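You operate a simulated robot arm through the tools that you are given. There is no shell and no other tool. Be economical: measure what you need, move in short steps, check, and stop when the job is done.

You are at the controls of a simulated two-armed robot. One attempt, no reset.

TASK
Hold the cover and scrub its grime off with the yellow pad.
Fine: the pad is in the drawer and goes back; shut the drawer; lay the cover by the small cabinet. Where these are worked on the way, their far stop is far enough and under half their travel is too little: drawer of the small cabinet. What is to be rubbed or washed off counts as gone when no trace of it is left.

Only the result counts: the job must be done as asked and must still hold three seconds after the hand-in. Knocking over, shifting, dropping, spilling or breaking anything else fails it. Lids that push on must go on centred and level and be pressed home; caps that screw on are set level and turned clockwise until they are tight.

THE ROBOT
Two 7-joint arms with two-finger parallel grippers on one trunk, on a base that drives. Base frame: it is fixed to the floor where the robot stands at the start and does not move with it; the origin is under the middle of the robot, x ahead of it, y to its left, z up; the surface under the hand at the start is at about z = 0.88. Units: m, degrees, N and s.
The left shoulder is at the start at [0.07, 0.133, 1.151], the right one opposite. With the tool pointing down near the work surface each hand reaches from about 0.2 to 0.66 m from the robot's upright axis, wherever it stands, measured 20 degrees to its own side. Places, roughly: drawer of the small cabinet [0.6, -0.2, 0.9]; inside of the small cabinet's drawer [0.6, -0.2, 0.9]; table top by the small cabinet [0.4, -0.2, 0.9]. Payload 1.57 kg a hand.
Tool frame (each hand has its own): the origin (TCP) lies between the finger pads and is the grasp point; the fingertips stand 0.03 m ahead of it; z points along the fingers, y is the line along which they close. Largest opening 0.08 m; finger width 0.017, thickness 0.012; the body of the gripper, 0.04 by 0.082 m, starts 0.08 m behind the TCP.
Orientation is that of the tool frame in the base frame, as a unit quaternion [x, y, z, w]. With the fingers straight down and closing along the base's y, the tool's x points along the base's -x, its y along +y and its z along -z.

THE INTERFACE
- The arms move only by the tool arm_command. It takes "left_deltas", "right_deltas" or both (then of equal length, played together; a hand with none holds still); each is a list of rows, each a list of 7 numbers: the shift along the base's x, y, z in m, then the turn, a rotation vector about the base's x, y, z in degrees, then the finger opening in m, from 0 to 0.08. In form: [[x, y, z, wx, wy, wz, gripper], ...]. A call has 1 to 8 rows; each row is the pose to reach, as a shift and turn from the pose commanded when the call began. A row lasts 0.2 s, in which the tool goes at most 0.05 m and 8.6 degrees; a call with a longer step from one row to the next is refused whole, and so is a gripper value outside its range. Where a pose cannot be reached the arm comes as near as it can. A force on the tool above 40 N (or 10 N above the force at the start of the call, whichever is more), or a blocked arm, ends the call early, and 0.2 s more pass. Each finger travels about 0.153 m/s and halts on what it meets, pressing with about 34 N; the grip force reading is that of the motor and also rises with nothing between the fingers. The clock runs only during rows and for 0.2 s after the last one: add rows that repeat a pose to give the fingers time. It gives the time, the measured TCP pose, the force on the tool (base axes), the opening and the grip force at its end, in the units of the frame above (readings bear some noise), with the torque about the TCP (base axes, N m) and any sound that the robot's microphone picked up.
- Cameras (640 x 400 px; columns grow to the right, rows downward): "scene" is now at [0.1341, -0.0267, 1.3766]; the picture's right is [-0.28, -0.96, 0.00], its down [-0.67, 0.20, -0.71] and it looks along [0.68, -0.20, -0.70] (base axes); focal length 253 px, centre (320, 200). "left" rides on the left gripper at [0.072, 0.007, -0.122] in its tool frame; the picture's right is [-0.09, 1.00, 0.00], its down [-0.84, -0.08, -0.54] and it looks along [-0.54, -0.05, 0.84] (tool axes); focal length 238 px, centre (320, 200). "right" rides on the right gripper at [0.072, -0.007, -0.122] in its tool frame; the picture's right is [0.09, 1.00, 0.00], its down [-0.84, 0.08, -0.54] and it looks along [-0.54, 0.05, 0.84] (tool axes); focal length 238 px, centre (320, 200). There is no depth. A picture from a camera that has moved, and an enlarged one, comes with that camera's place and axes in the base frame and with its lens. The place of the scene camera against the robot may be out by one fixed shift of up to 0.018 m in any direction.
- snapshot(camera): a new picture of that camera. The clock stands still meanwhile.
- raise_lower(by): slides the trunk up (or, below 0, down) by that many m; the arms and the scene camera ride with it, the base frame stays. It gives what a move gives, with no picture.
- drive_base(legs): drives the robot by 1 to 6 legs, each [ahead, left, turn to the left] in m, m and degrees, along the robot's own axes; the way and the turn of a leg run together, so that a leg with both is an arc; at most 1.5 m and 180 degrees a leg. The arms and the cameras ride along, it lands a little off, and it stops where it bumps. It gives what a move gives.
- head_to(pan, tilt): turns the head with the scene camera to pan (to the left, within 86 degrees either way) and tilt (down, from -29 to 69), counted from straight ahead of the robot. It gives what a move gives.
- zoom(camera, box): a new picture of the part [left, top, right, bottom] of that camera's present view, enlarged. The clock stands still meanwhile.
- sign_off(): hands the job in; it is judged then, once.

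Go step by step. Nothing tells you exact positions but the pictures and the camera data: compare them with the known pose of the tool, close in by small moves and look again before you grip or let go. The budget is 120 turns and 88 pictures, counting those below and the enlarged ones. Unless the task says otherwise, let go and move clear before handing in, and close with one line.

The tools are called as name(argument=value, ...) on one line, values as JSON. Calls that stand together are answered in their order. arm_command: Moves the arms, as the interface text tells. Its arguments: {"type":"object","properties":{"left_deltas":{"type":"array"},"right_deltas":{"type":"array"}},"required":[]} The other tools are called the same way: raise_lower (by) slides the trunk up or down; drive_base (legs) drives the base; head_to (pan, tilt) turns the head that bears the scene camera; snapshot (camera) takes a picture; zoom (camera, box) takes an enlarged picture of a part of a camera's view; sign_off () hands the job in.

At the start:

```text
time: 0.0
left_tool_pos: [0.519, 0.1472, 1.1309]
left_tool_rot: [-0.001, 1.0, 0.001, -0.001]
left_force: [0.2, -0.5, 1.1]
left_wrist_torque: [-0.01, 0.0, 0.0]
left_opening: 0.08
left_grip_force: 0.0
right_tool_pos: [0.4219, -0.2325, 1.174]
right_tool_rot: [-0.001, 1.0, -0.001, 0.001]
right_force: [0.1, -0.3, 0.7]
right_wrist_torque: [-0.03, -0.01, 0.01]
right_opening: 0.08
right_grip_force: 0.0
trunk travel left (down, up): [-0.725, 0.215]
robot x, y, heading: [0.0017, -0.0003, 0.1]
head pan, tilt: [-16.5, 44.7]
```

scene: 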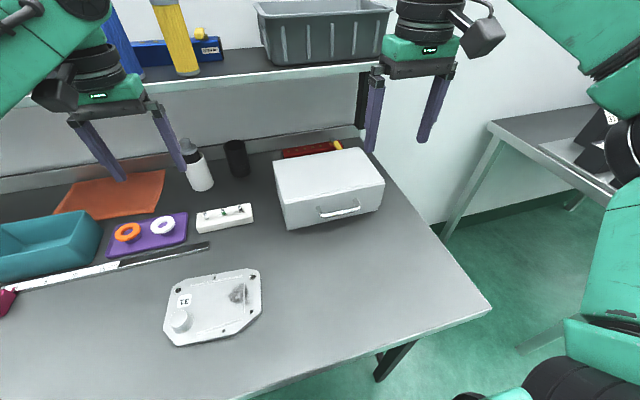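
right: 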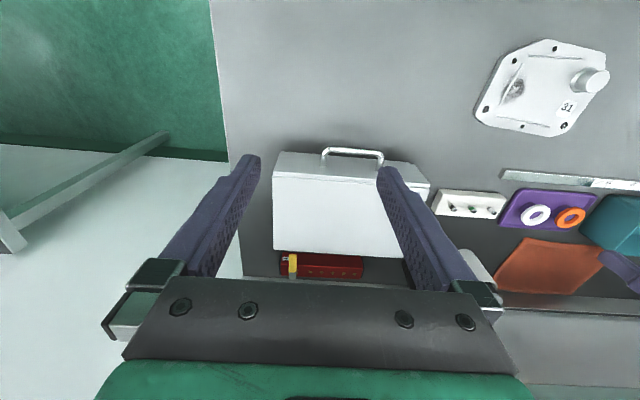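
left: 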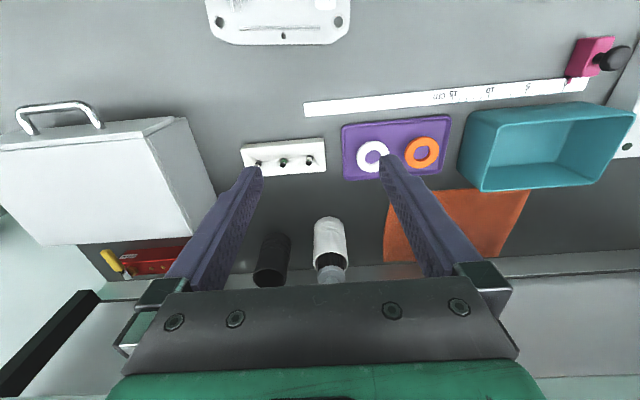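

I see a white cover plate with a knob and a grey smudge at about [0.39, 0.12, 0.88], and the small cabinet with its drawer handle at about [0.52, -0.19, 0.93]. I'll take a closer look first.

zoom(camera="scene", box=[140, 240, 300, 360])

zoom(camera="scene", box=[250, 130, 410, 250])

zoom(camera="right", box=[250, 120, 450, 290])

```text
3.33 times, centred on (220, 300) of scene
camera zoom: at [0.1341, -0.0267, 1.3766], right [-0.28, -0.96, 0.0], down [-0.67, 0.2, -0.71], along [0.68, -0.2, -0.7], focal length 844 px, centre (653, -133)
```

zoom: 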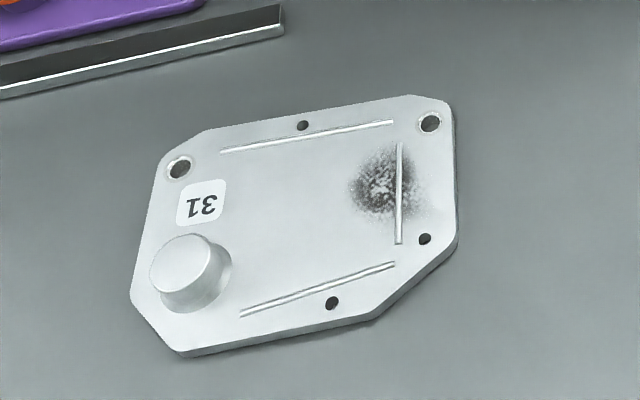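

```text
3.33 times, centred on (330, 190) of scene
camera zoom: at [0.1341, -0.0267, 1.3766], right [-0.28, -0.96, 0.0], down [-0.67, 0.2, -0.71], along [0.68, -0.2, -0.7], focal length 844 px, centre (287, 233)
```

zoom: 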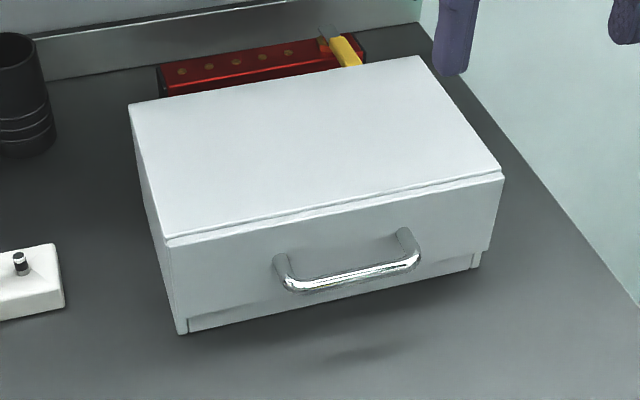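

```text
2.35 times, centred on (350, 205) of right
camera zoom: at [0.3508, -0.2418, 1.2979], right [-0.09, 1.0, 0.0], down [0.84, 0.08, 0.54], along [0.54, 0.05, -0.84], focal length 561 px, centre (249, 188)
```

zoom: 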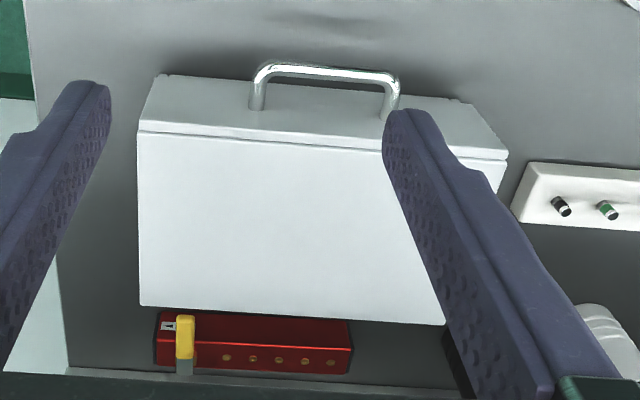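

The cabinet top is near z≈0.99 and the handle bar lies about 4 cm in front of its face, running along y. I'll turn the right hand so it closes along x, with its camera side outward, then look at the handle again.

arm_command(right_deltas=[[0, 0.005, 0, 0, 0, 8.5, 0.08], [0, 0.01, 0, 0, 0, 17, 0.08], [0, 0.015, 0, 0, 0, 25.5, 0.08], [0, 0.02, 0, 0, 0, 34, 0.08], [0, 0.03, 0, 0, 0, 42.5, 0.08], [0, 0.04, 0, 0, 0, 51, 0.08], [0, 0.045, 0, 0, 0, 59.5, 0.08], [0, 0.05, 0, 0, 0, 68, 0.08]])

arm_command(right_deltas=[[0, 0, -0.02, 0, 0, 8, 0.06], [0, 0, -0.04, 0, 0, 16, 0.06], [0, 0, -0.06, 0, 0, 22, 0.06]])

snapshot(camera="right")

snapshot(camera="scene")

```text
time: 1.8
left_tool_pos: [0.5198, 0.1478, 1.1294]
left_tool_rot: [-0.001, 1.0, -0.001, 0.0]
left_force: [0.5, -0.2, 0.4]
left_wrist_torque: [0.0, 0.0, -0.01]
left_opening: 0.08
left_grip_force: 0.1
right_tool_pos: [0.3035, -0.0838, 1.1309]
right_tool_rot: [-0.557, 0.83, -0.001, 0.0]
right_force: [0.1, -0.2, 0.2]
right_wrist_torque: [0.0, -0.01, 0.0]
right_opening: 0.0798
right_grip_force: 0.0
right hand out of reach, approached as far as the arm can: row 3, 4, 5, 6, 7, 8
trunk travel left (down, up): [-0.725, 0.215]
robot x, y, heading: [-0.0029, 0.0005, -0.0]
head pan, tilt: [-16.5, 44.7]
```

```text
time: 2.6
left_tool_pos: [0.5203, 0.1474, 1.1306]
left_tool_rot: [-0.001, 1.0, 0.0, 0.0]
left_force: [0.0, -0.5, -0.3]
left_wrist_torque: [0.03, 0.01, -0.02]
left_opening: 0.0796
left_grip_force: 0.0
right_tool_pos: [0.2376, -0.0513, 1.071]
right_tool_rot: [-0.707, 0.707, -0.001, 0.001]
right_force: [-1.5, -0.7, -0.4]
right_wrist_torque: [0.02, -0.02, 0.0]
right_opening: 0.0597
right_grip_force: 0.2
right hand out of reach, approached as far as the arm can: row 1, 2, 3
trunk travel left (down, up): [-0.725, 0.215]
robot x, y, heading: [-0.0028, -0.0015, -0.0]
head pan, tilt: [-16.5, 44.7]
```

```text
81 pictures are left
camera right: at [0.2434, -0.1234, 1.1942], right [-1.0, -0.09, 0.0], down [-0.08, 0.84, 0.54], along [-0.05, 0.54, -0.84], focal length 238 px, centre (320, 200)
```

right: 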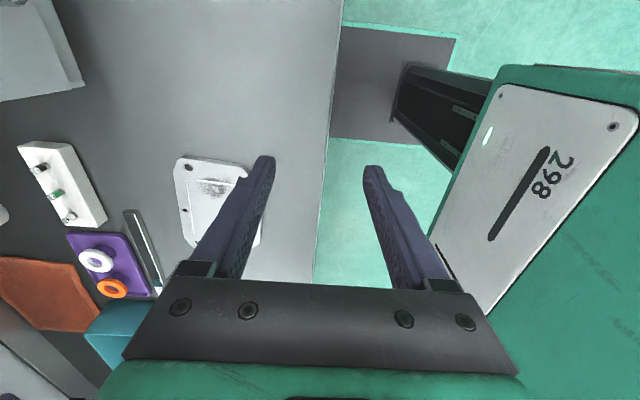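

```text
80 pictures are left
camera scene: at [0.1339, -0.0265, 1.3767], right [-0.28, -0.96, 0.0], down [-0.67, 0.2, -0.71], along [0.68, -0.2, -0.7], focal length 253 px, centre (320, 200)
```

scene: 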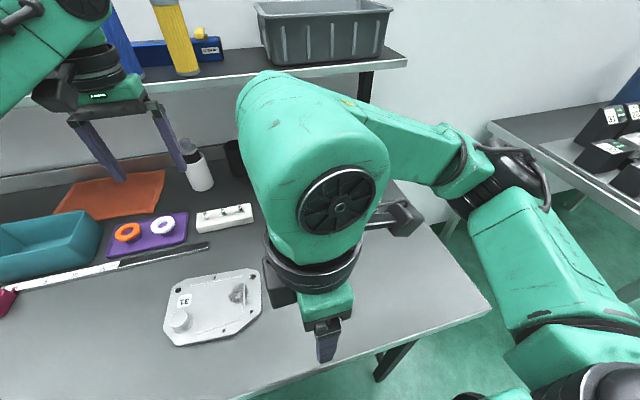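

Turning that way runs into joint limits and folds the arm. I'll turn back and go the other way.

arm_command(right_deltas=[[0, 0, 0.02, 0, 0, -8.5, 0.06], [0, 0, 0.04, 0, 0, -17, 0.06], [0, 0, 0.06, 0, 0, -25.5, 0.06], [0, 0, 0.06, 0, 0, -34, 0.06], [0, 0, 0.06, 0, 0, -42.5, 0.06], [0, 0, 0.06, 0, 0, -51, 0.06], [0, 0, 0.06, 0, 0, -59.5, 0.06], [0, 0, 0.06, 0, 0, -68, 0.06]])

arm_command(right_deltas=[[0, 0, 0, 0, 0, -8.5, 0.06], [0, 0, 0, 0, 0, -17, 0.06], [0, 0, 0, 0, 0, -22, 0.06]])

```text
time: 4.4
left_tool_pos: [0.5179, 0.1468, 1.1296]
left_tool_rot: [-0.001, 1.0, 0.001, 0.001]
left_force: [0.9, 1.1, 0.4]
left_wrist_torque: [0.02, -0.01, 0.01]
left_opening: 0.0802
left_grip_force: 0.0
right_tool_pos: [0.2364, -0.0497, 1.131]
right_tool_rot: [-0.189, 0.982, 0.001, -0.001]
right_force: [-0.1, 0.7, 0.9]
right_wrist_torque: [0.0, 0.0, 0.0]
right_opening: 0.0597
right_grip_force: 0.1
trunk travel left (down, up): [-0.725, 0.215]
robot x, y, heading: [0.0004, -0.004, -0.1]
head pan, tilt: [-16.5, 44.7]
```

```text
time: 5.2
left_tool_pos: [0.5193, 0.1474, 1.1314]
left_tool_rot: [-0.001, 1.0, 0.001, 0.0]
left_force: [-0.3, 0.6, 0.0]
left_wrist_torque: [0.0, 0.03, 0.02]
left_opening: 0.08
left_grip_force: 0.1
right_tool_pos: [0.2374, -0.0507, 1.1311]
right_tool_rot: [0.002, 1.0, 0.0, 0.0]
right_force: [0.1, 0.7, 0.3]
right_wrist_torque: [-0.01, 0.02, 0.01]
right_opening: 0.0601
right_grip_force: 0.0
trunk travel left (down, up): [-0.725, 0.215]
robot x, y, heading: [-0.0039, 0.0002, 0.0]
head pan, tilt: [-16.5, 44.7]
```

Straight again. Now I move back over the handle while turning the other way.

arm_command(right_deltas=[[0.025, -0.02, 0, 0, 0, -8.5, 0.06], [0.05, -0.04, 0, 0, 0, -17, 0.06], [0.075, -0.06, 0, 0, 0, -25.5, 0.06], [0.1, -0.08, 0, 0, 0, -34, 0.06], [0.125, -0.1, 0, 0, 0, -42.5, 0.06], [0.15, -0.11, 0, 0, 0, -51, 0.06], [0.175, -0.12, 0, 0, 0, -59.5, 0.06], [0.2, -0.13, 0, 0, 0, -68, 0.06]])

arm_command(right_deltas=[[0, 0, 0, 0, 0, -8.5, 0.06], [0, 0, 0, 0, 0, -17, 0.06], [0, 0, 0, 0, 0, -22, 0.06]])

snapshot(camera="right")

snapshot(camera="scene")

```text
time: 7.0
left_tool_pos: [0.5195, 0.1466, 1.13]
left_tool_rot: [-0.001, 1.0, 0.0, -0.001]
left_force: [-0.2, -0.3, 0.0]
left_wrist_torque: [0.0, 0.04, 0.03]
left_opening: 0.0801
left_grip_force: 0.0
right_tool_pos: [0.4365, -0.1804, 1.1329]
right_tool_rot: [0.559, 0.829, -0.001, 0.0]
right_force: [0.5, -0.4, 0.2]
right_wrist_torque: [0.0, -0.01, -0.01]
right_opening: 0.06
right_grip_force: 0.1
trunk travel left (down, up): [-0.725, 0.215]
robot x, y, heading: [0.0017, 0.0006, -0.1]
head pan, tilt: [-16.5, 44.7]
```

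```text
time: 7.8
left_tool_pos: [0.5192, 0.146, 1.1297]
left_tool_rot: [-0.001, 1.0, -0.001, 0.0]
left_force: [0.2, 0.0, 0.6]
left_wrist_torque: [0.01, 0.01, 0.02]
left_opening: 0.0802
left_grip_force: 0.2
right_tool_pos: [0.4367, -0.181, 1.1316]
right_tool_rot: [0.708, 0.706, 0.0, -0.001]
right_force: [0.1, 1.4, -0.7]
right_wrist_torque: [0.0, 0.02, 0.02]
right_opening: 0.0602
right_grip_force: 0.1
trunk travel left (down, up): [-0.725, 0.215]
robot x, y, heading: [-0.0002, -0.0014, -0.1]
head pan, tilt: [-16.5, 44.7]
```

```text
79 pictures are left
camera right: at [0.4304, -0.1096, 1.2556], right [1.0, 0.09, 0.0], down [0.07, -0.84, 0.54], along [0.05, -0.54, -0.84], focal length 238 px, centre (320, 200)
```

right: 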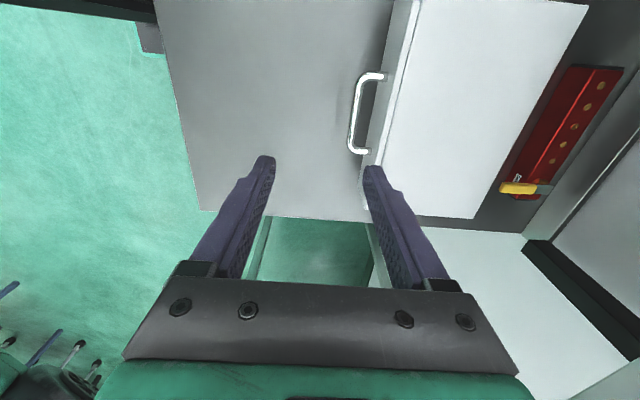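

```text
78 pictures are left
camera scene: at [0.134, -0.0266, 1.3766], right [-0.28, -0.96, 0.0], down [-0.67, 0.2, -0.71], along [0.68, -0.2, -0.7], focal length 253 px, centre (320, 200)
```

scene: 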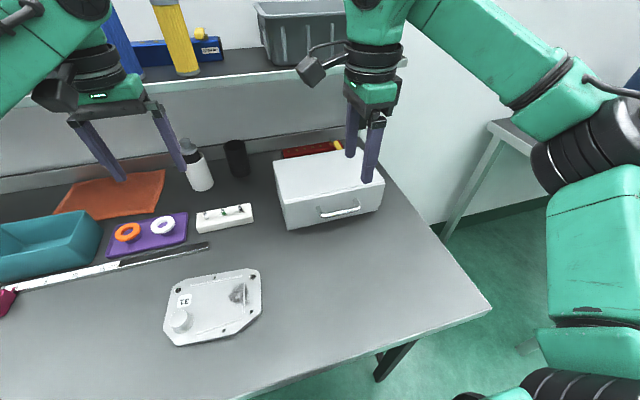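

The handle bar works out at about [0.486, -0.176, 0.935], with some 2 cm of clearance behind it. I lower to just above it and look again.

arm_command(right_deltas=[[0.02, 0.003, -0.03, 0, 0, 0, 0.04], [0.043, 0.005, -0.06, 0, 0, 0, 0.03], [0.043, 0.005, -0.09, 0, 0, 0, 0.03], [0.043, 0.005, -0.09, 0, 0, 0, 0.03]])

snapshot(camera="right")

zoom(camera="scene", box=[250, 130, 410, 250])

```text
time: 8.8
left_tool_pos: [0.5188, 0.1475, 1.1299]
left_tool_rot: [0.0, 1.0, 0.0, 0.001]
left_force: [0.2, -0.7, -0.6]
left_wrist_torque: [0.03, 0.02, -0.01]
left_opening: 0.0804
left_grip_force: 0.1
right_tool_pos: [0.4782, -0.1746, 1.0413]
right_tool_rot: [0.708, 0.706, 0.0, 0.0]
right_force: [0.6, 0.2, 0.8]
right_wrist_torque: [0.02, -0.01, -0.01]
right_opening: 0.0297
right_grip_force: 0.1
trunk travel left (down, up): [-0.725, 0.215]
robot x, y, heading: [-0.0027, -0.0037, 0.2]
head pan, tilt: [-16.5, 44.7]
```

```text
77 pictures are left
camera right: at [0.4722, -0.1045, 1.1642], right [1.0, 0.09, 0.0], down [0.08, -0.84, 0.54], along [0.05, -0.54, -0.84], focal length 238 px, centre (320, 200)
```

right: 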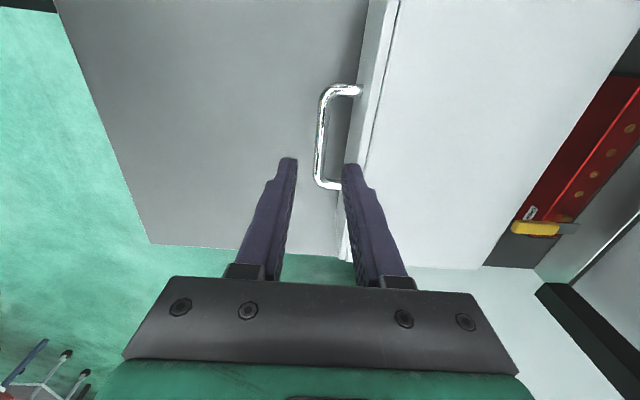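

```text
3.33 times, centred on (330, 190) of scene
camera zoom: at [0.134, -0.0265, 1.3766], right [-0.28, -0.96, 0.0], down [-0.67, 0.2, -0.71], along [0.68, -0.2, -0.7], focal length 844 px, centre (287, 233)
```

zoom: 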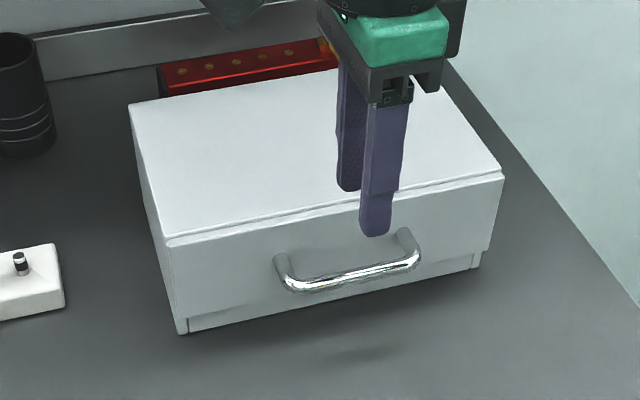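

The fingers straddle the bar, one on each side. I descend carefully, watching the force.

arm_command(right_deltas=[[-0.001, 0, -0.02, 0, 0, 0, 0.03], [-0.001, 0, -0.035, 0, 0, 0, 0.03], [-0.001, 0, -0.05, 0, 0, 0, 0.03], [-0.001, 0, -0.06, 0, 0, 0, 0.03]])

zoom(camera="right", box=[220, 50, 460, 200])

zoom(camera="scene", box=[250, 130, 410, 250])

```text
time: 9.8
left_tool_pos: [0.5196, 0.1477, 1.1295]
left_tool_rot: [-0.001, 1.0, 0.0, 0.0]
left_force: [0.5, -0.4, -0.4]
left_wrist_torque: [0.0, -0.03, -0.01]
left_opening: 0.0801
left_grip_force: 0.0
right_tool_pos: [0.479, -0.1766, 0.9808]
right_tool_rot: [0.707, 0.708, 0.0, 0.0]
right_force: [0.2, 0.0, 0.0]
right_wrist_torque: [0.0, -0.01, 0.01]
right_opening: 0.0303
right_grip_force: 0.1
trunk travel left (down, up): [-0.725, 0.215]
robot x, y, heading: [-0.0015, 0.0029, -0.3]
head pan, tilt: [-16.5, 44.7]
```

```text
2.67 times, centred on (340, 125) of right
camera zoom: at [0.4717, -0.1064, 1.1055], right [1.0, 0.09, 0.0], down [0.08, -0.84, 0.54], along [0.05, -0.54, -0.84], focal length 636 px, centre (267, 400)
```

zoom: 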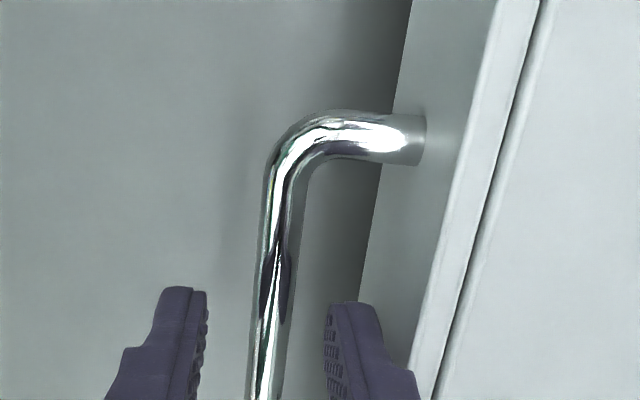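

```text
3.33 times, centred on (330, 190) of scene
camera zoom: at [0.1342, -0.0269, 1.3766], right [-0.28, -0.96, 0.0], down [-0.68, 0.2, -0.71], along [0.68, -0.2, -0.7], focal length 844 px, centre (287, 233)
```

zoom: 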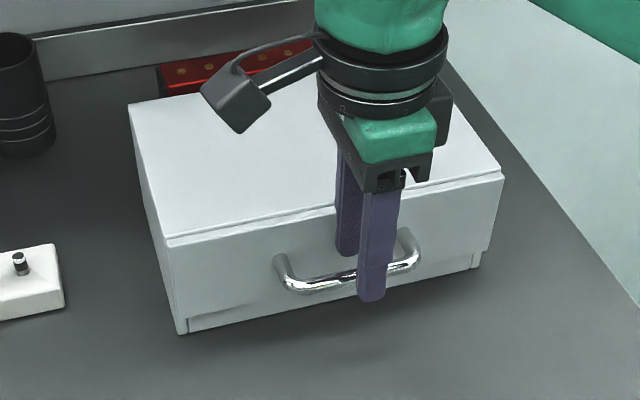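

The bar sits between the fingers with clearance on both sides. I go down another 4 cm and then close.

arm_command(right_deltas=[[0, 0, -0.02, 0, 0, 0, 0.03], [0, 0, -0.04, 0, 0, 0, 0.03], [0, 0, -0.04, 0, 0, 0, 0.015], [0, 0, -0.04, 0, 0, 0, 0.0], [0, 0, -0.04, 0, 0, 0, 0.0]])

zoom(camera="scene", box=[250, 130, 410, 250])

```text
time: 11.0
left_tool_pos: [0.5193, 0.1469, 1.1302]
left_tool_rot: [-0.001, 1.0, 0.0, -0.001]
left_force: [-0.4, 0.2, -0.4]
left_wrist_torque: [-0.02, 0.01, 0.01]
left_opening: 0.0802
left_grip_force: 0.0
right_tool_pos: [0.4781, -0.1776, 0.9415]
right_tool_rot: [0.707, 0.707, 0.0, 0.0]
right_force: [2.1, -1.6, -0.2]
right_wrist_torque: [-0.01, 0.01, 0.37]
right_opening: 0.0107
right_grip_force: 28.2
trunk travel left (down, up): [-0.725, 0.215]
robot x, y, heading: [0.0003, -0.002, 0.1]
head pan, tilt: [-16.5, 44.7]
```

```text
3.33 times, centred on (330, 190) of scene
camera zoom: at [0.1344, -0.0269, 1.3766], right [-0.28, -0.96, 0.0], down [-0.68, 0.2, -0.71], along [0.68, -0.2, -0.7], focal length 844 px, centre (287, 233)
```

zoom: 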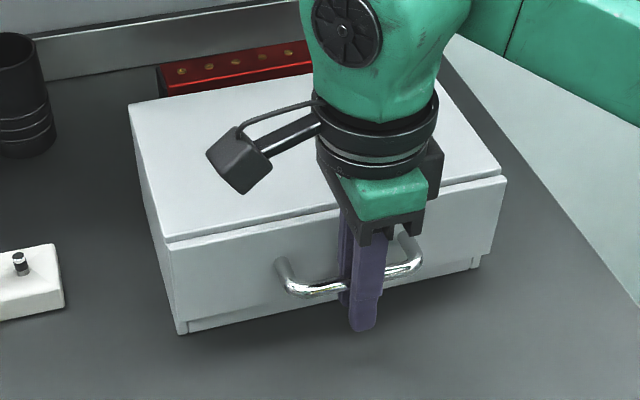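

The bar is gripped (opening 0.011). Now I pull the drawer straight toward the robot.

arm_command(right_deltas=[[-0.015, 0, 0, 0, 0, 0, 0.0], [-0.03, 0, 0, 0, 0, 0, 0.0], [-0.045, 0, 0, 0, 0, 0, 0.0], [-0.06, 0, 0, 0, 0, 0, 0.0], [-0.075, 0, 0, 0, 0, 0, 0.0], [-0.09, 0, 0, 0, 0, 0, 0.0], [-0.105, 0, 0, 0, 0, 0, 0.0], [-0.12, 0, 0, 0, 0, 0, 0.0]])

snapshot(camera="scene")

```text
time: 12.8
left_tool_pos: [0.519, 0.146, 1.1311]
left_tool_rot: [-0.001, 1.0, 0.0, 0.0]
left_force: [0.3, 0.3, -0.2]
left_wrist_torque: [0.02, 0.04, -0.03]
left_opening: 0.0798
left_grip_force: 0.1
right_tool_pos: [0.3573, -0.1764, 0.9423]
right_tool_rot: [0.708, 0.707, 0.0, 0.0]
right_force: [-0.5, -2.6, 0.5]
right_wrist_torque: [-0.17, -0.02, 0.42]
right_opening: 0.0106
right_grip_force: 28.5
trunk travel left (down, up): [-0.725, 0.215]
robot x, y, heading: [-0.0031, -0.0019, 0.0]
head pan, tilt: [-16.5, 44.7]
```

```text
72 pictures are left
camera scene: at [0.1334, -0.0278, 1.3767], right [-0.28, -0.96, 0.0], down [-0.67, 0.2, -0.71], along [0.68, -0.2, -0.7], focal length 253 px, centre (320, 200)
```

scene: 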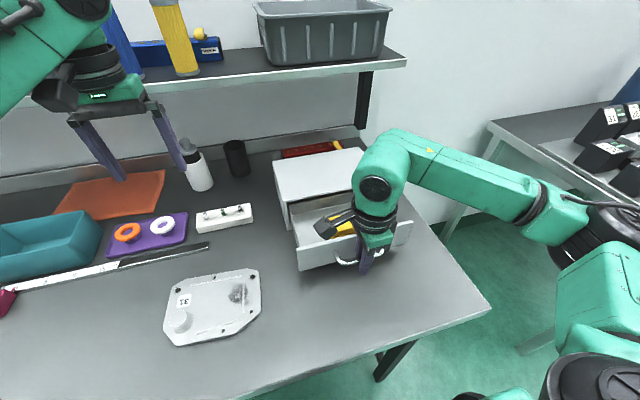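

The drawer is open 12 cm and the yellow pad is inside. I pull on to find the stop.

arm_command(right_deltas=[[-0.01, 0, 0, 0, 0, 0, 0.0], [-0.02, 0, 0, 0, 0, 0, 0.0], [-0.03, 0, 0, 0, 0, 0, 0.0], [-0.04, 0, 0, 0, 0, 0, 0.0], [-0.05, 0, 0, 0, 0, 0, 0.0]])

```text
time: 13.4
left_tool_pos: [0.5246, 0.1475, 1.1278]
left_tool_rot: [-0.001, 1.0, 0.0, -0.002]
left_force: [-0.6, -0.3, 0.4]
left_wrist_torque: [0.03, -0.03, 0.02]
left_opening: 0.0799
left_grip_force: 0.1
right_tool_pos: [0.3556, -0.1782, 0.9419]
right_tool_rot: [0.711, 0.703, 0.01, 0.008]
right_force: [27.4, 0.5, -15.4]
right_wrist_torque: [0.08, 0.16, 0.47]
right_opening: 0.0108
right_grip_force: 28.1
trunk travel left (down, up): [-0.725, 0.215]
robot x, y, heading: [0.0028, 0.0038, -0.2]
head pan, tilt: [-16.5, 44.7]
stopped in row 2 (right hand): the force on the tool passed its limit at 48 N (the readings are from after the stop); the commanded pose is now the measured one
```

That is the far stop, at about 0.12 m of travel. I release, rise clear, and look for the pad.

arm_command(right_deltas=[[0.003, 0, 0, 0, 0, 0, 0.02], [0.003, 0, 0, 0, 0, 0, 0.03], [0.003, 0, 0.03, 0, 0, 0, 0.03], [0.003, 0, 0.07, 0, 0, 0, 0.03], [0.01, 0.0, 0.11, 0, 0, 0, 0.03], [0.03, 0.0, 0.15, 0, 0, 0, 0.03], [0.05, 0.0, 0.17, 0, 0, 0, 0.05]])

snapshot(camera="right")

zoom(camera="scene", box=[250, 150, 430, 285])

```text
time: 15.0
left_tool_pos: [0.5207, 0.1477, 1.1297]
left_tool_rot: [-0.001, 1.0, 0.0, -0.001]
left_force: [-0.3, -0.3, -0.6]
left_wrist_torque: [-0.01, 0.03, 0.03]
left_opening: 0.08
left_grip_force: 0.0
right_tool_pos: [0.3982, -0.1792, 1.1169]
right_tool_rot: [0.71, 0.704, 0.007, 0.006]
right_force: [0.3, 0.5, -0.7]
right_wrist_torque: [0.02, 0.03, -0.02]
right_opening: 0.0498
right_grip_force: 0.1
trunk travel left (down, up): [-0.725, 0.215]
robot x, y, heading: [-0.0004, 0.0003, -0.1]
head pan, tilt: [-16.5, 44.7]
```

```text
71 pictures are left
camera right: at [0.3896, -0.1073, 1.2397], right [1.0, 0.09, 0.02], down [0.06, -0.84, 0.54], along [0.06, -0.54, -0.84], focal length 238 px, centre (320, 200)
```

right: 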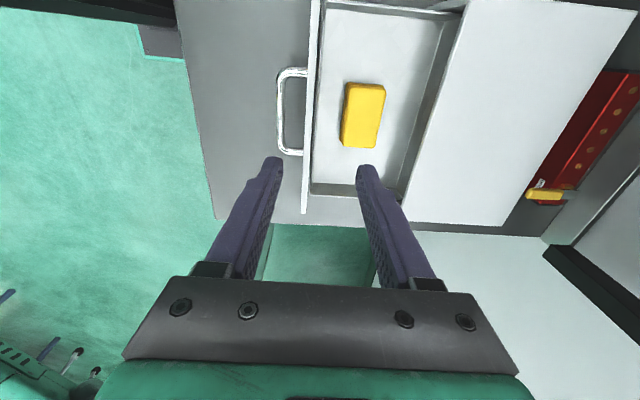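

```text
2.96 times, centred on (340, 218) of scene
camera zoom: at [0.1354, -0.0261, 1.3765], right [-0.28, -0.96, 0.0], down [-0.68, 0.2, -0.71], along [0.68, -0.2, -0.7], focal length 750 px, centre (261, 148)
```

zoom: 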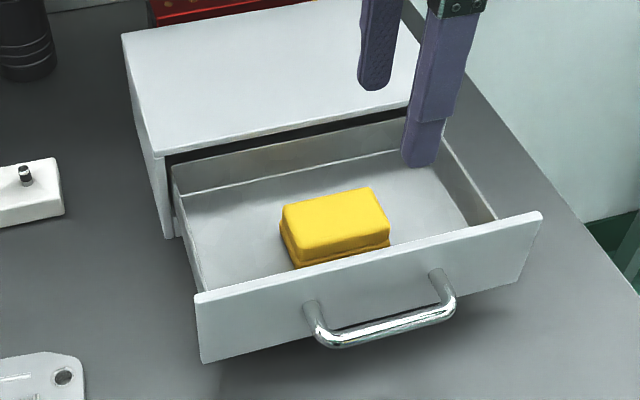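

The pad sits near [0.455, -0.174], its top about z 0.94, roughly 5 cm wide along x. I move above it with fingers open 0.07 and check before descending.

arm_command(right_deltas=[[0.02, 0, -0.02, 0, 0, 0, 0.074], [0.04, 0.002, -0.05, 0, 0, 0, 0.074], [0.055, 0.004, -0.08, 0, 0, 0, 0.074], [0.055, 0.004, -0.105, 0, 0, 0, 0.074], [0.055, 0.004, -0.105, 0, 0, 0, 0.074]])

snapshot(camera="right")

zoom(camera="scene", box=[250, 150, 430, 285])

```text
time: 16.2
left_tool_pos: [0.519, 0.1468, 1.1297]
left_tool_rot: [-0.001, 1.0, 0.0, 0.0]
left_force: [0.4, -0.4, -0.3]
left_wrist_torque: [-0.03, 0.03, 0.0]
left_opening: 0.0797
left_grip_force: 0.0
right_tool_pos: [0.4526, -0.1743, 1.0101]
right_tool_rot: [0.709, 0.705, 0.008, 0.006]
right_force: [0.6, 0.0, 0.3]
right_wrist_torque: [-0.03, -0.01, -0.02]
right_opening: 0.0738
right_grip_force: 0.1
trunk travel left (down, up): [-0.725, 0.215]
robot x, y, heading: [0.0002, -0.0012, 0.2]
head pan, tilt: [-16.5, 44.7]
```

```text
69 pictures are left
camera right: at [0.4442, -0.1034, 1.133], right [1.0, 0.09, 0.02], down [0.06, -0.84, 0.54], along [0.06, -0.54, -0.84], focal length 238 px, centre (320, 200)
```

right: 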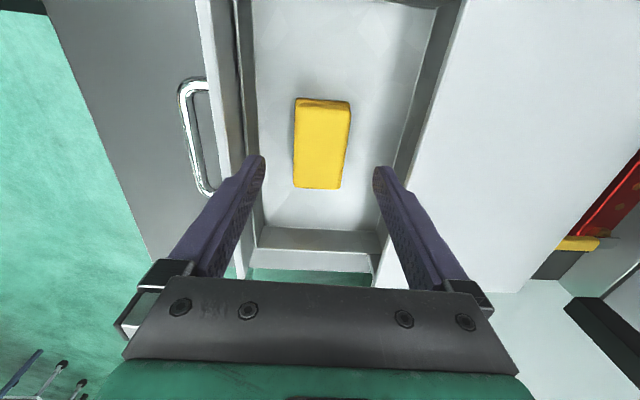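

```text
2.96 times, centred on (340, 218) of scene
camera zoom: at [0.1347, -0.0264, 1.3766], right [-0.28, -0.96, 0.0], down [-0.68, 0.2, -0.71], along [0.68, -0.2, -0.7], focal length 750 px, centre (261, 148)
```

zoom: 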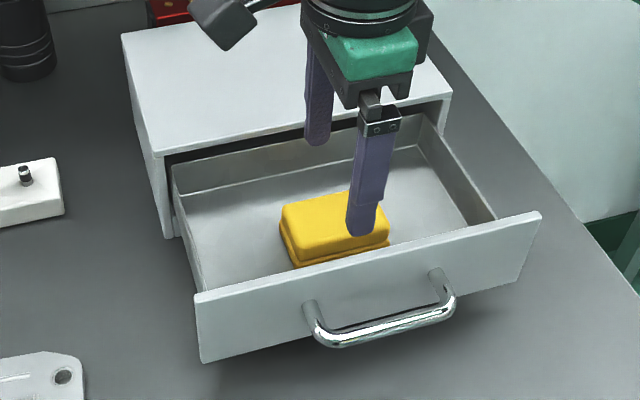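

The pad is centred between the fingers. I narrow the opening a little to clear the drawer front, then go down.

arm_command(right_deltas=[[0, 0, -0.01, 0, 0, 0, 0.06], [0, 0, -0.025, 0, 0, 0, 0.06], [0, 0, -0.045, 0, 0, 0, 0.06], [0, 0, -0.055, 0, 0, 0, 0.06], [0, 0, -0.055, 0, 0, 0, 0.06]])

snapshot(camera="right")

zoom(camera="scene", box=[250, 150, 430, 285])

```text
time: 17.4
left_tool_pos: [0.5192, 0.1466, 1.1299]
left_tool_rot: [0.0, 1.0, 0.0, 0.0]
left_force: [-0.3, -1.3, 0.2]
left_wrist_torque: [0.0, -0.01, 0.01]
left_opening: 0.0801
left_grip_force: 0.0
right_tool_pos: [0.4531, -0.173, 0.9546]
right_tool_rot: [0.709, 0.705, 0.008, 0.008]
right_force: [-1.0, -0.2, 0.7]
right_wrist_torque: [0.01, -0.01, 0.0]
right_opening: 0.0598
right_grip_force: 0.1
trunk travel left (down, up): [-0.725, 0.215]
robot x, y, heading: [-0.0015, -0.0019, 0.2]
head pan, tilt: [-16.5, 44.7]
```

```text
67 pictures are left
camera right: at [0.4438, -0.1021, 1.0782], right [1.0, 0.09, 0.02], down [0.06, -0.84, 0.54], along [0.06, -0.54, -0.84], focal length 238 px, centre (320, 200)
```

right: 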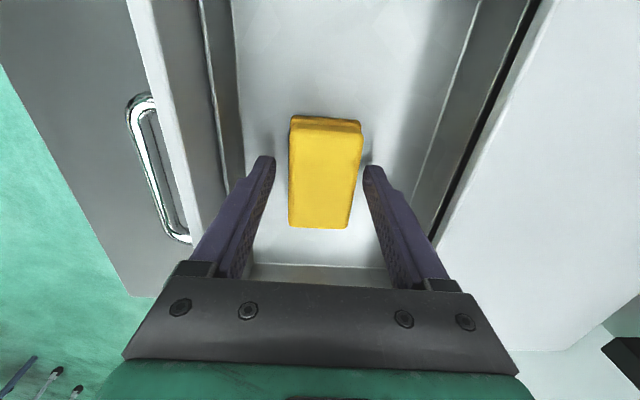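

```text
2.96 times, centred on (340, 218) of scene
camera zoom: at [0.1347, -0.0264, 1.3766], right [-0.28, -0.96, 0.0], down [-0.68, 0.2, -0.71], along [0.68, -0.2, -0.7], focal length 750 px, centre (261, 148)
```

zoom: 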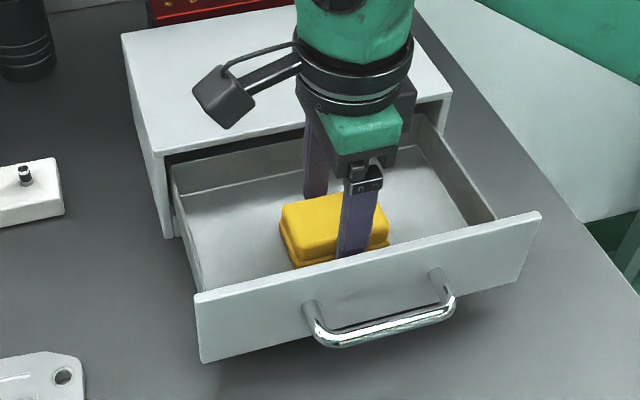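

The fingertips are beside the pad's upper half. I go 3 mm lower, close, and lift slightly.

arm_command(right_deltas=[[0, 0, -0.003, 0, 0, 0, 0.05], [0, 0, -0.003, 0, 0, 0, 0.03], [0, 0, -0.003, 0, 0, 0, 0.02], [0, 0, -0.003, 0, 0, 0, 0.02]])

snapshot(camera="right")

```text
time: 18.4
left_tool_pos: [0.5199, 0.1477, 1.1295]
left_tool_rot: [0.0, 1.0, 0.001, 0.0]
left_force: [0.2, -0.1, 0.6]
left_wrist_torque: [0.01, 0.0, 0.02]
left_opening: 0.0799
left_grip_force: 0.1
right_tool_pos: [0.4523, -0.1723, 0.9522]
right_tool_rot: [0.709, 0.705, 0.009, 0.008]
right_force: [1.7, -0.9, 5.5]
right_wrist_torque: [-0.05, 0.06, 0.02]
right_opening: 0.0448
right_grip_force: 33.9
trunk travel left (down, up): [-0.725, 0.215]
robot x, y, heading: [0.0006, 0.0006, -0.1]
head pan, tilt: [-16.5, 44.7]
```

```text
65 pictures are left
camera right: at [0.4436, -0.1021, 1.0758], right [1.0, 0.09, 0.02], down [0.06, -0.84, 0.54], along [0.06, -0.54, -0.84], focal length 238 px, centre (320, 200)
```

right: 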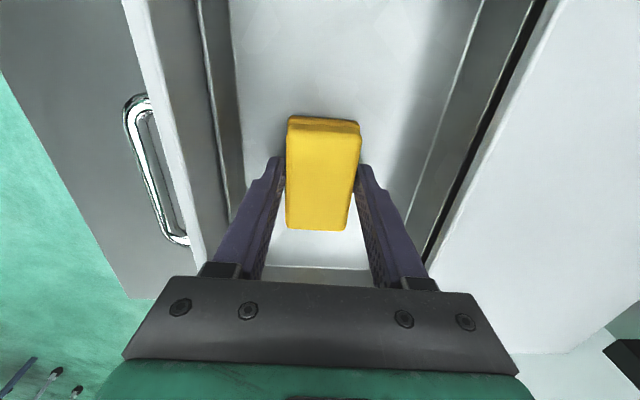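

Gripped. I lift the pad clear, take out the 1.3° tilt, and begin turning the left hand so that it closes along x with its camera on the outer side.

arm_command(right_deltas=[[0, 0, 0.02, 0, 0, 0, 0.02], [0, 0, 0.04, 0, 0, 0, 0.02], [0, 0, 0.07, 0, 0.5, 0, 0.02], [0, 0, 0.1, 0, 1.0, 0, 0.02], [0, 0, 0.13, 0, 1.3, 0.3, 0.02], [0, 0, 0.13, 0, 1.3, 0.3, 0.02], [0, 0, 0.13, 0, 1.3, 0.3, 0.02], [0, 0, 0.13, 0, 1.3, 0.3, 0.02]], left_deltas=[[0, 0, 0, 0, 0, 8.5, 0.08], [0, 0, 0, 0, 0, 17, 0.08], [0, 0, 0, 0, 0, 25.5, 0.08], [0, 0, 0, 0, 0, 34, 0.08], [0, 0, 0, 0, 0, 42.5, 0.08], [0, 0, 0, 0, 0, 51, 0.08], [0, 0, 0, 0, 0, 59.5, 0.08], [0, 0, 0, 0, 0, 68, 0.08]])

snapshot(camera="scene")

```text
time: 20.2
left_tool_pos: [0.5179, 0.1474, 1.1298]
left_tool_rot: [-0.562, 0.827, 0.001, 0.001]
left_force: [-0.1, 0.0, 0.2]
left_wrist_torque: [0.01, -0.02, 0.02]
left_opening: 0.08
left_grip_force: 0.0
right_tool_pos: [0.4523, -0.1733, 1.0823]
right_tool_rot: [0.708, 0.706, -0.001, 0.0]
right_force: [-0.4, 0.6, 1.1]
right_wrist_torque: [0.04, 0.0, 0.01]
right_opening: 0.0198
right_grip_force: 0.0
trunk travel left (down, up): [-0.725, 0.215]
robot x, y, heading: [0.0004, -0.0012, -0.2]
head pan, tilt: [-16.5, 44.7]
```

```text
64 pictures are left
camera scene: at [0.1346, -0.0264, 1.3766], right [-0.28, -0.96, 0.0], down [-0.68, 0.2, -0.71], along [0.68, -0.2, -0.7], focal length 253 px, centre (320, 200)
```

scene: 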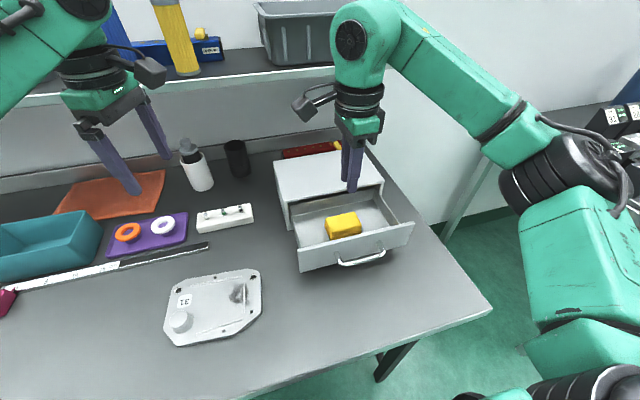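

The grip only caught the rounded top edge, so the pad slipped out and is still in the drawer. I go back down deeper.

arm_command(right_deltas=[[0, 0, -0.03, 0, 0, 0, 0.06], [0, 0, -0.07, 0, 0, 0, 0.06], [0, 0, -0.1, 0, 0, 0, 0.06], [0, 0, -0.12, 0, 0, 0, 0.06], [0, 0, -0.13, 0, 0, 0, 0.06], [0, 0, -0.136, 0, 0, 0, 0.06], [0, 0, -0.136, 0, 0, 0, 0.06]])

zoom(camera="right", box=[220, 90, 420, 240])

```text
time: 21.8
left_tool_pos: [0.5199, 0.1472, 1.1306]
left_tool_rot: [-0.56, 0.829, 0.0, 0.001]
left_force: [-0.7, 0.9, 0.4]
left_wrist_torque: [-0.01, -0.01, -0.01]
left_opening: 0.0801
left_grip_force: 0.1
right_tool_pos: [0.4525, -0.1734, 0.9462]
right_tool_rot: [0.708, 0.707, -0.001, -0.001]
right_force: [-0.6, 0.1, -0.2]
right_wrist_torque: [-0.01, 0.03, -0.01]
right_opening: 0.0601
right_grip_force: 0.1
trunk travel left (down, up): [-0.725, 0.215]
robot x, y, heading: [0.0004, 0.0036, -0.2]
head pan, tilt: [-16.5, 44.7]
```

```text
2.67 times, centred on (320, 165) of right
camera zoom: at [0.4465, -0.1027, 1.0693], right [1.0, 0.09, 0.0], down [0.08, -0.84, 0.54], along [0.05, -0.54, -0.84], focal length 636 px, centre (320, 293)
```

zoom: 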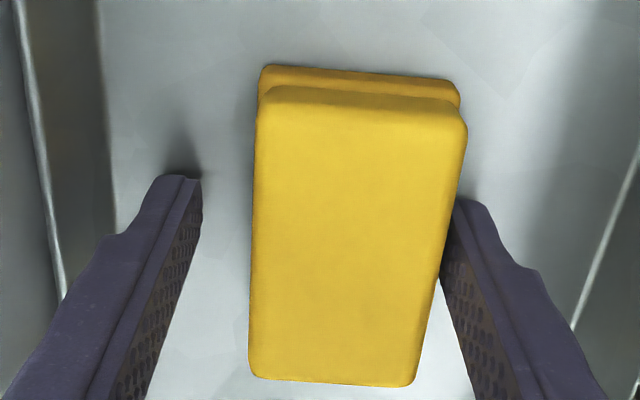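

I go about 9 mm lower and close again.

arm_command(right_deltas=[[0.003, 0, -0.004, 0, 0, 0, 0.06], [0.004, 0, -0.009, 0, 0, 0, 0.06], [0.004, 0, -0.009, 0, 0, 0, 0.04], [0.004, 0, -0.009, 0, 0, 0, 0.025], [0.004, 0, -0.009, 0, 0, 0, 0.02], [0.004, 0, -0.009, 0, 0, 0, 0.02]])

arm_command(right_deltas=[[0, 0, 0.01, 0, 0, 0, 0.02], [0, 0, 0.02, 0, 0, 0, 0.02], [0, 0, 0.03, 0, 0, 0, 0.02]])

zoom(camera="right", box=[220, 90, 420, 240])

```text
time: 22.5
left_tool_pos: [0.5171, 0.1474, 1.1306]
left_tool_rot: [-0.56, 0.829, -0.001, 0.0]
left_force: [1.3, 0.3, -0.4]
left_wrist_torque: [0.03, -0.01, 0.02]
left_opening: 0.0797
left_grip_force: 0.0
right_tool_pos: [0.4573, -0.1741, 0.9445]
right_tool_rot: [0.708, 0.707, 0.006, 0.002]
right_force: [-0.8, -5.1, 26.1]
right_wrist_torque: [-0.37, 0.79, 0.37]
right_opening: 0.0459
right_grip_force: 3.5
trunk travel left (down, up): [-0.725, 0.215]
robot x, y, heading: [0.0021, 0.0006, -0.1]
head pan, tilt: [-16.5, 44.7]
stopped in row 3 (right hand): the force on the tool passed its limit at 46 N (the readings are from after the stop); the commanded pose is now the measured one
```

```text
time: 23.3
left_tool_pos: [0.52, 0.1482, 1.1302]
left_tool_rot: [-0.56, 0.828, 0.0, 0.0]
left_force: [0.3, -0.8, 0.4]
left_wrist_torque: [0.01, -0.05, -0.03]
left_opening: 0.0801
left_grip_force: 0.1
right_tool_pos: [0.4582, -0.174, 0.9704]
right_tool_rot: [0.708, 0.706, 0.003, -0.001]
right_force: [0.7, -0.6, -0.5]
right_wrist_torque: [0.01, 0.0, 0.02]
right_opening: 0.0446
right_grip_force: 34.1
trunk travel left (down, up): [-0.725, 0.215]
robot x, y, heading: [0.0029, -0.0021, -0.1]
head pan, tilt: [-16.5, 44.7]
```

```text
2.67 times, centred on (320, 165) of right
camera zoom: at [0.4515, -0.1024, 1.094], right [1.0, 0.09, 0.0], down [0.07, -0.84, 0.54], along [0.05, -0.54, -0.84], focal length 636 px, centre (320, 293)
```

zoom: 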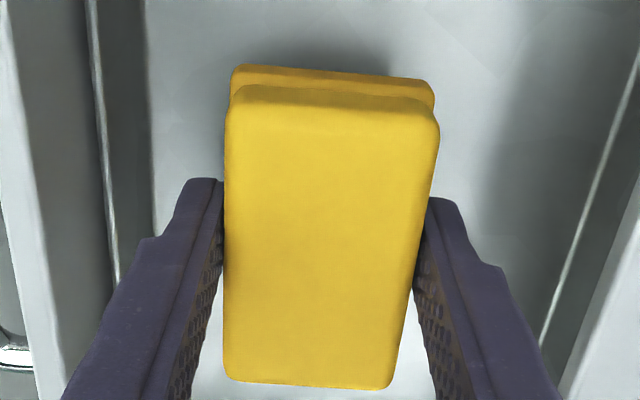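

The pad is now held and has come off the drawer floor. I lift it high and check how far it sticks out below the fingertips.

arm_command(right_deltas=[[0, 0, 0.03, 0, 0, 0, 0.02], [0, 0, 0.07, 0, 0, 0, 0.02], [0, 0, 0.11, 0, 0, 0, 0.02], [0, 0, 0.14, 0, 0, 0, 0.02], [0, 0, 0.14, 0, 0, 0, 0.02]])

zoom(camera="scene", box=[270, 80, 430, 200])

snapshot(camera="left")

```text
time: 24.5
left_tool_pos: [0.5196, 0.1468, 1.1305]
left_tool_rot: [-0.56, 0.829, -0.001, 0.0]
left_force: [-0.7, 0.3, -0.4]
left_wrist_torque: [-0.02, 0.0, -0.02]
left_opening: 0.0801
left_grip_force: 0.1
right_tool_pos: [0.458, -0.1742, 1.1122]
right_tool_rot: [0.708, 0.706, 0.002, 0.0]
right_force: [-0.3, 0.7, 0.5]
right_wrist_torque: [-0.01, 0.01, 0.0]
right_opening: 0.0447
right_grip_force: 33.5
trunk travel left (down, up): [-0.725, 0.215]
robot x, y, heading: [0.0022, -0.0004, 0.1]
head pan, tilt: [-16.5, 44.7]
```

```text
3.33 times, centred on (350, 140) of scene
camera zoom: at [0.1353, -0.0269, 1.3765], right [-0.28, -0.96, 0.0], down [-0.68, 0.2, -0.71], along [0.68, -0.2, -0.7], focal length 844 px, centre (220, 400)
```

zoom: 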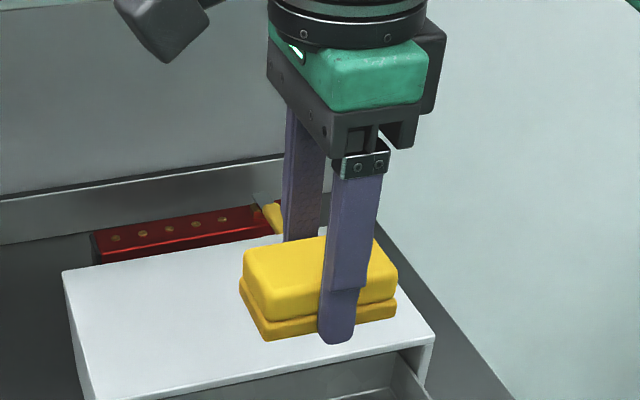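

```text
60 pictures are left
camera left: at [0.4878, 0.083, 1.2516], right [-0.89, 0.46, 0.0], down [0.38, 0.75, 0.54], along [0.25, 0.48, -0.84], focal length 238 px, centre (320, 200)
```

left: 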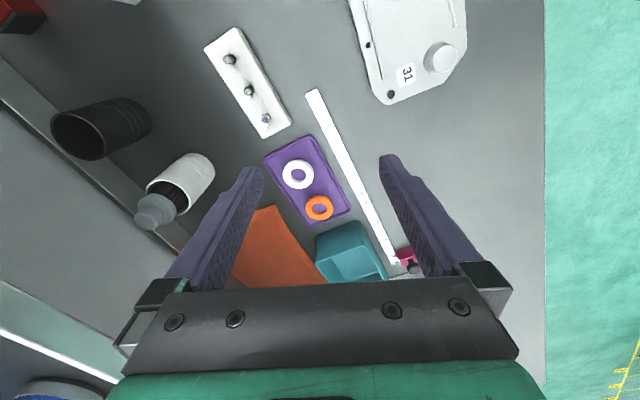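

The fingertips are nearly flush with the pad's underside, which would scrape. I set it back down in the drawer and regrip about 6 mm higher, now that it is squared up to the fingers.

arm_command(right_deltas=[[0, 0, -0.04, 0, 0, 0, 0.02], [0, 0, -0.08, 0, 0, 0, 0.02], [0, 0, -0.12, 0, 0, 0, 0.02], [0, 0, -0.15, 0, 0, 0, 0.02], [0, 0, -0.16, 0, 0, 0, 0.02], [0, 0, -0.165, 0, 0, 0, 0.02], [0, 0, -0.165, 0, 0, 0, 0.02]])

arm_command(right_deltas=[[0, 0, 0, 0, 0, 0, 0.052], [0, 0, 0.003, 0, 0, 0, 0.052], [0, 0, 0.006, 0, 0, 0, 0.052], [0, 0, 0.006, 0, 0, 0, 0.03], [0, 0, 0.006, 0, 0, 0, 0.02], [0, 0, 0.006, 0, 0, 0, 0.02]])

arm_command(right_deltas=[[0, 0, 0.01, 0, 0, 0, 0.02], [0, 0, 0.02, 0, 0, 0, 0.02], [0, 0, 0.02, 0, 0, 0, 0.02]])

zoom(camera="right", box=[220, 90, 420, 240])

```text
time: 26.1
left_tool_pos: [0.5204, 0.1469, 1.1288]
left_tool_rot: [-0.56, 0.829, 0.0, 0.001]
left_force: [1.0, -0.6, 0.1]
left_wrist_torque: [0.0, 0.0, 0.03]
left_opening: 0.0802
left_grip_force: 0.1
right_tool_pos: [0.457, -0.1736, 0.9454]
right_tool_rot: [0.708, 0.706, 0.003, 0.0]
right_force: [0.7, 0.3, -0.6]
right_wrist_torque: [0.01, 0.01, 0.0]
right_opening: 0.0448
right_grip_force: 33.4
trunk travel left (down, up): [-0.725, 0.215]
robot x, y, heading: [0.0008, 0.0021, 0.0]
head pan, tilt: [-16.5, 44.7]
```

```text
time: 27.5
left_tool_pos: [0.5195, 0.1468, 1.13]
left_tool_rot: [-0.56, 0.828, -0.001, 0.0]
left_force: [-0.2, -0.1, 0.4]
left_wrist_torque: [0.03, 0.0, 0.0]
left_opening: 0.0801
left_grip_force: 0.1
right_tool_pos: [0.4578, -0.1745, 0.9515]
right_tool_rot: [0.708, 0.707, 0.004, -0.001]
right_force: [0.2, 0.4, -0.1]
right_wrist_torque: [0.0, -0.01, 0.0]
right_opening: 0.0449
right_grip_force: 34.3
trunk travel left (down, up): [-0.725, 0.215]
robot x, y, heading: [-0.0009, 0.0003, 0.0]
head pan, tilt: [-16.5, 44.7]
```

```text
time: 28.3
left_tool_pos: [0.5209, 0.1469, 1.129]
left_tool_rot: [-0.56, 0.829, -0.001, 0.0]
left_force: [1.3, -0.9, -0.1]
left_wrist_torque: [0.01, -0.07, 0.0]
left_opening: 0.0802
left_grip_force: 0.0
right_tool_pos: [0.4581, -0.1734, 0.9713]
right_tool_rot: [0.707, 0.707, 0.003, 0.0]
right_force: [0.4, 0.3, -0.5]
right_wrist_torque: [-0.01, -0.03, -0.04]
right_opening: 0.0446
right_grip_force: 34.1
trunk travel left (down, up): [-0.725, 0.215]
robot x, y, heading: [-0.0008, -0.0002, -0.0]
head pan, tilt: [-16.5, 44.7]
```

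```text
2.67 times, centred on (320, 165) of right
camera zoom: at [0.4514, -0.1038, 1.0958], right [1.0, 0.09, 0.0], down [0.07, -0.84, 0.54], along [0.05, -0.54, -0.84], focal length 636 px, centre (320, 293)
```

zoom: 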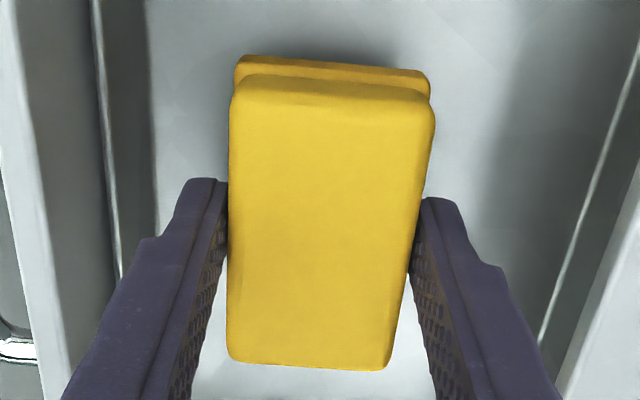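

Held again. I lift it clear and check how far it protrudes now.

arm_command(right_deltas=[[0, 0, 0.03, 0, 0, 0, 0.02], [0, 0, 0.07, 0, 0, 0, 0.02], [0, 0, 0.11, 0, 0, 0, 0.02], [0, 0, 0.14, 0, 0, 0, 0.02], [0, 0, 0.14, 0, 0, 0, 0.02]])

zoom(camera="scene", box=[270, 80, 430, 200])

```text
time: 29.5
left_tool_pos: [0.5206, 0.1472, 1.1295]
left_tool_rot: [-0.56, 0.829, 0.0, 0.0]
left_force: [0.1, 0.5, 0.7]
left_wrist_torque: [0.01, -0.02, 0.01]
left_opening: 0.08
left_grip_force: 0.0
right_tool_pos: [0.4585, -0.1731, 1.1114]
right_tool_rot: [0.707, 0.707, 0.003, -0.001]
right_force: [-0.4, 0.4, -0.7]
right_wrist_torque: [0.0, 0.02, 0.01]
right_opening: 0.0449
right_grip_force: 33.9
trunk travel left (down, up): [-0.725, 0.215]
robot x, y, heading: [0.003, 0.003, -0.0]
head pan, tilt: [-16.5, 44.7]
```

```text
3.33 times, centred on (350, 140) of scene
camera zoom: at [0.1352, -0.027, 1.3766], right [-0.28, -0.96, 0.0], down [-0.68, 0.2, -0.71], along [0.68, -0.2, -0.7], focal length 844 px, centre (220, 400)
```

zoom: 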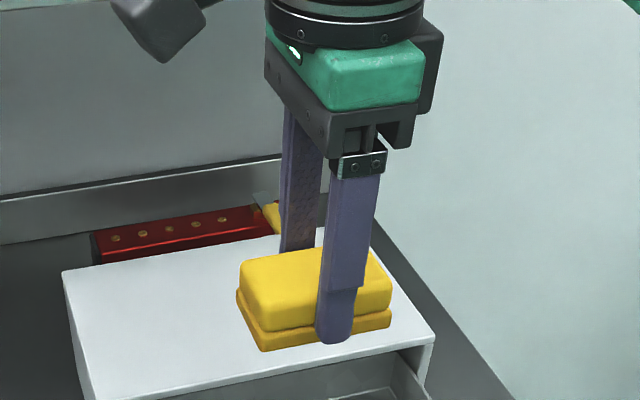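

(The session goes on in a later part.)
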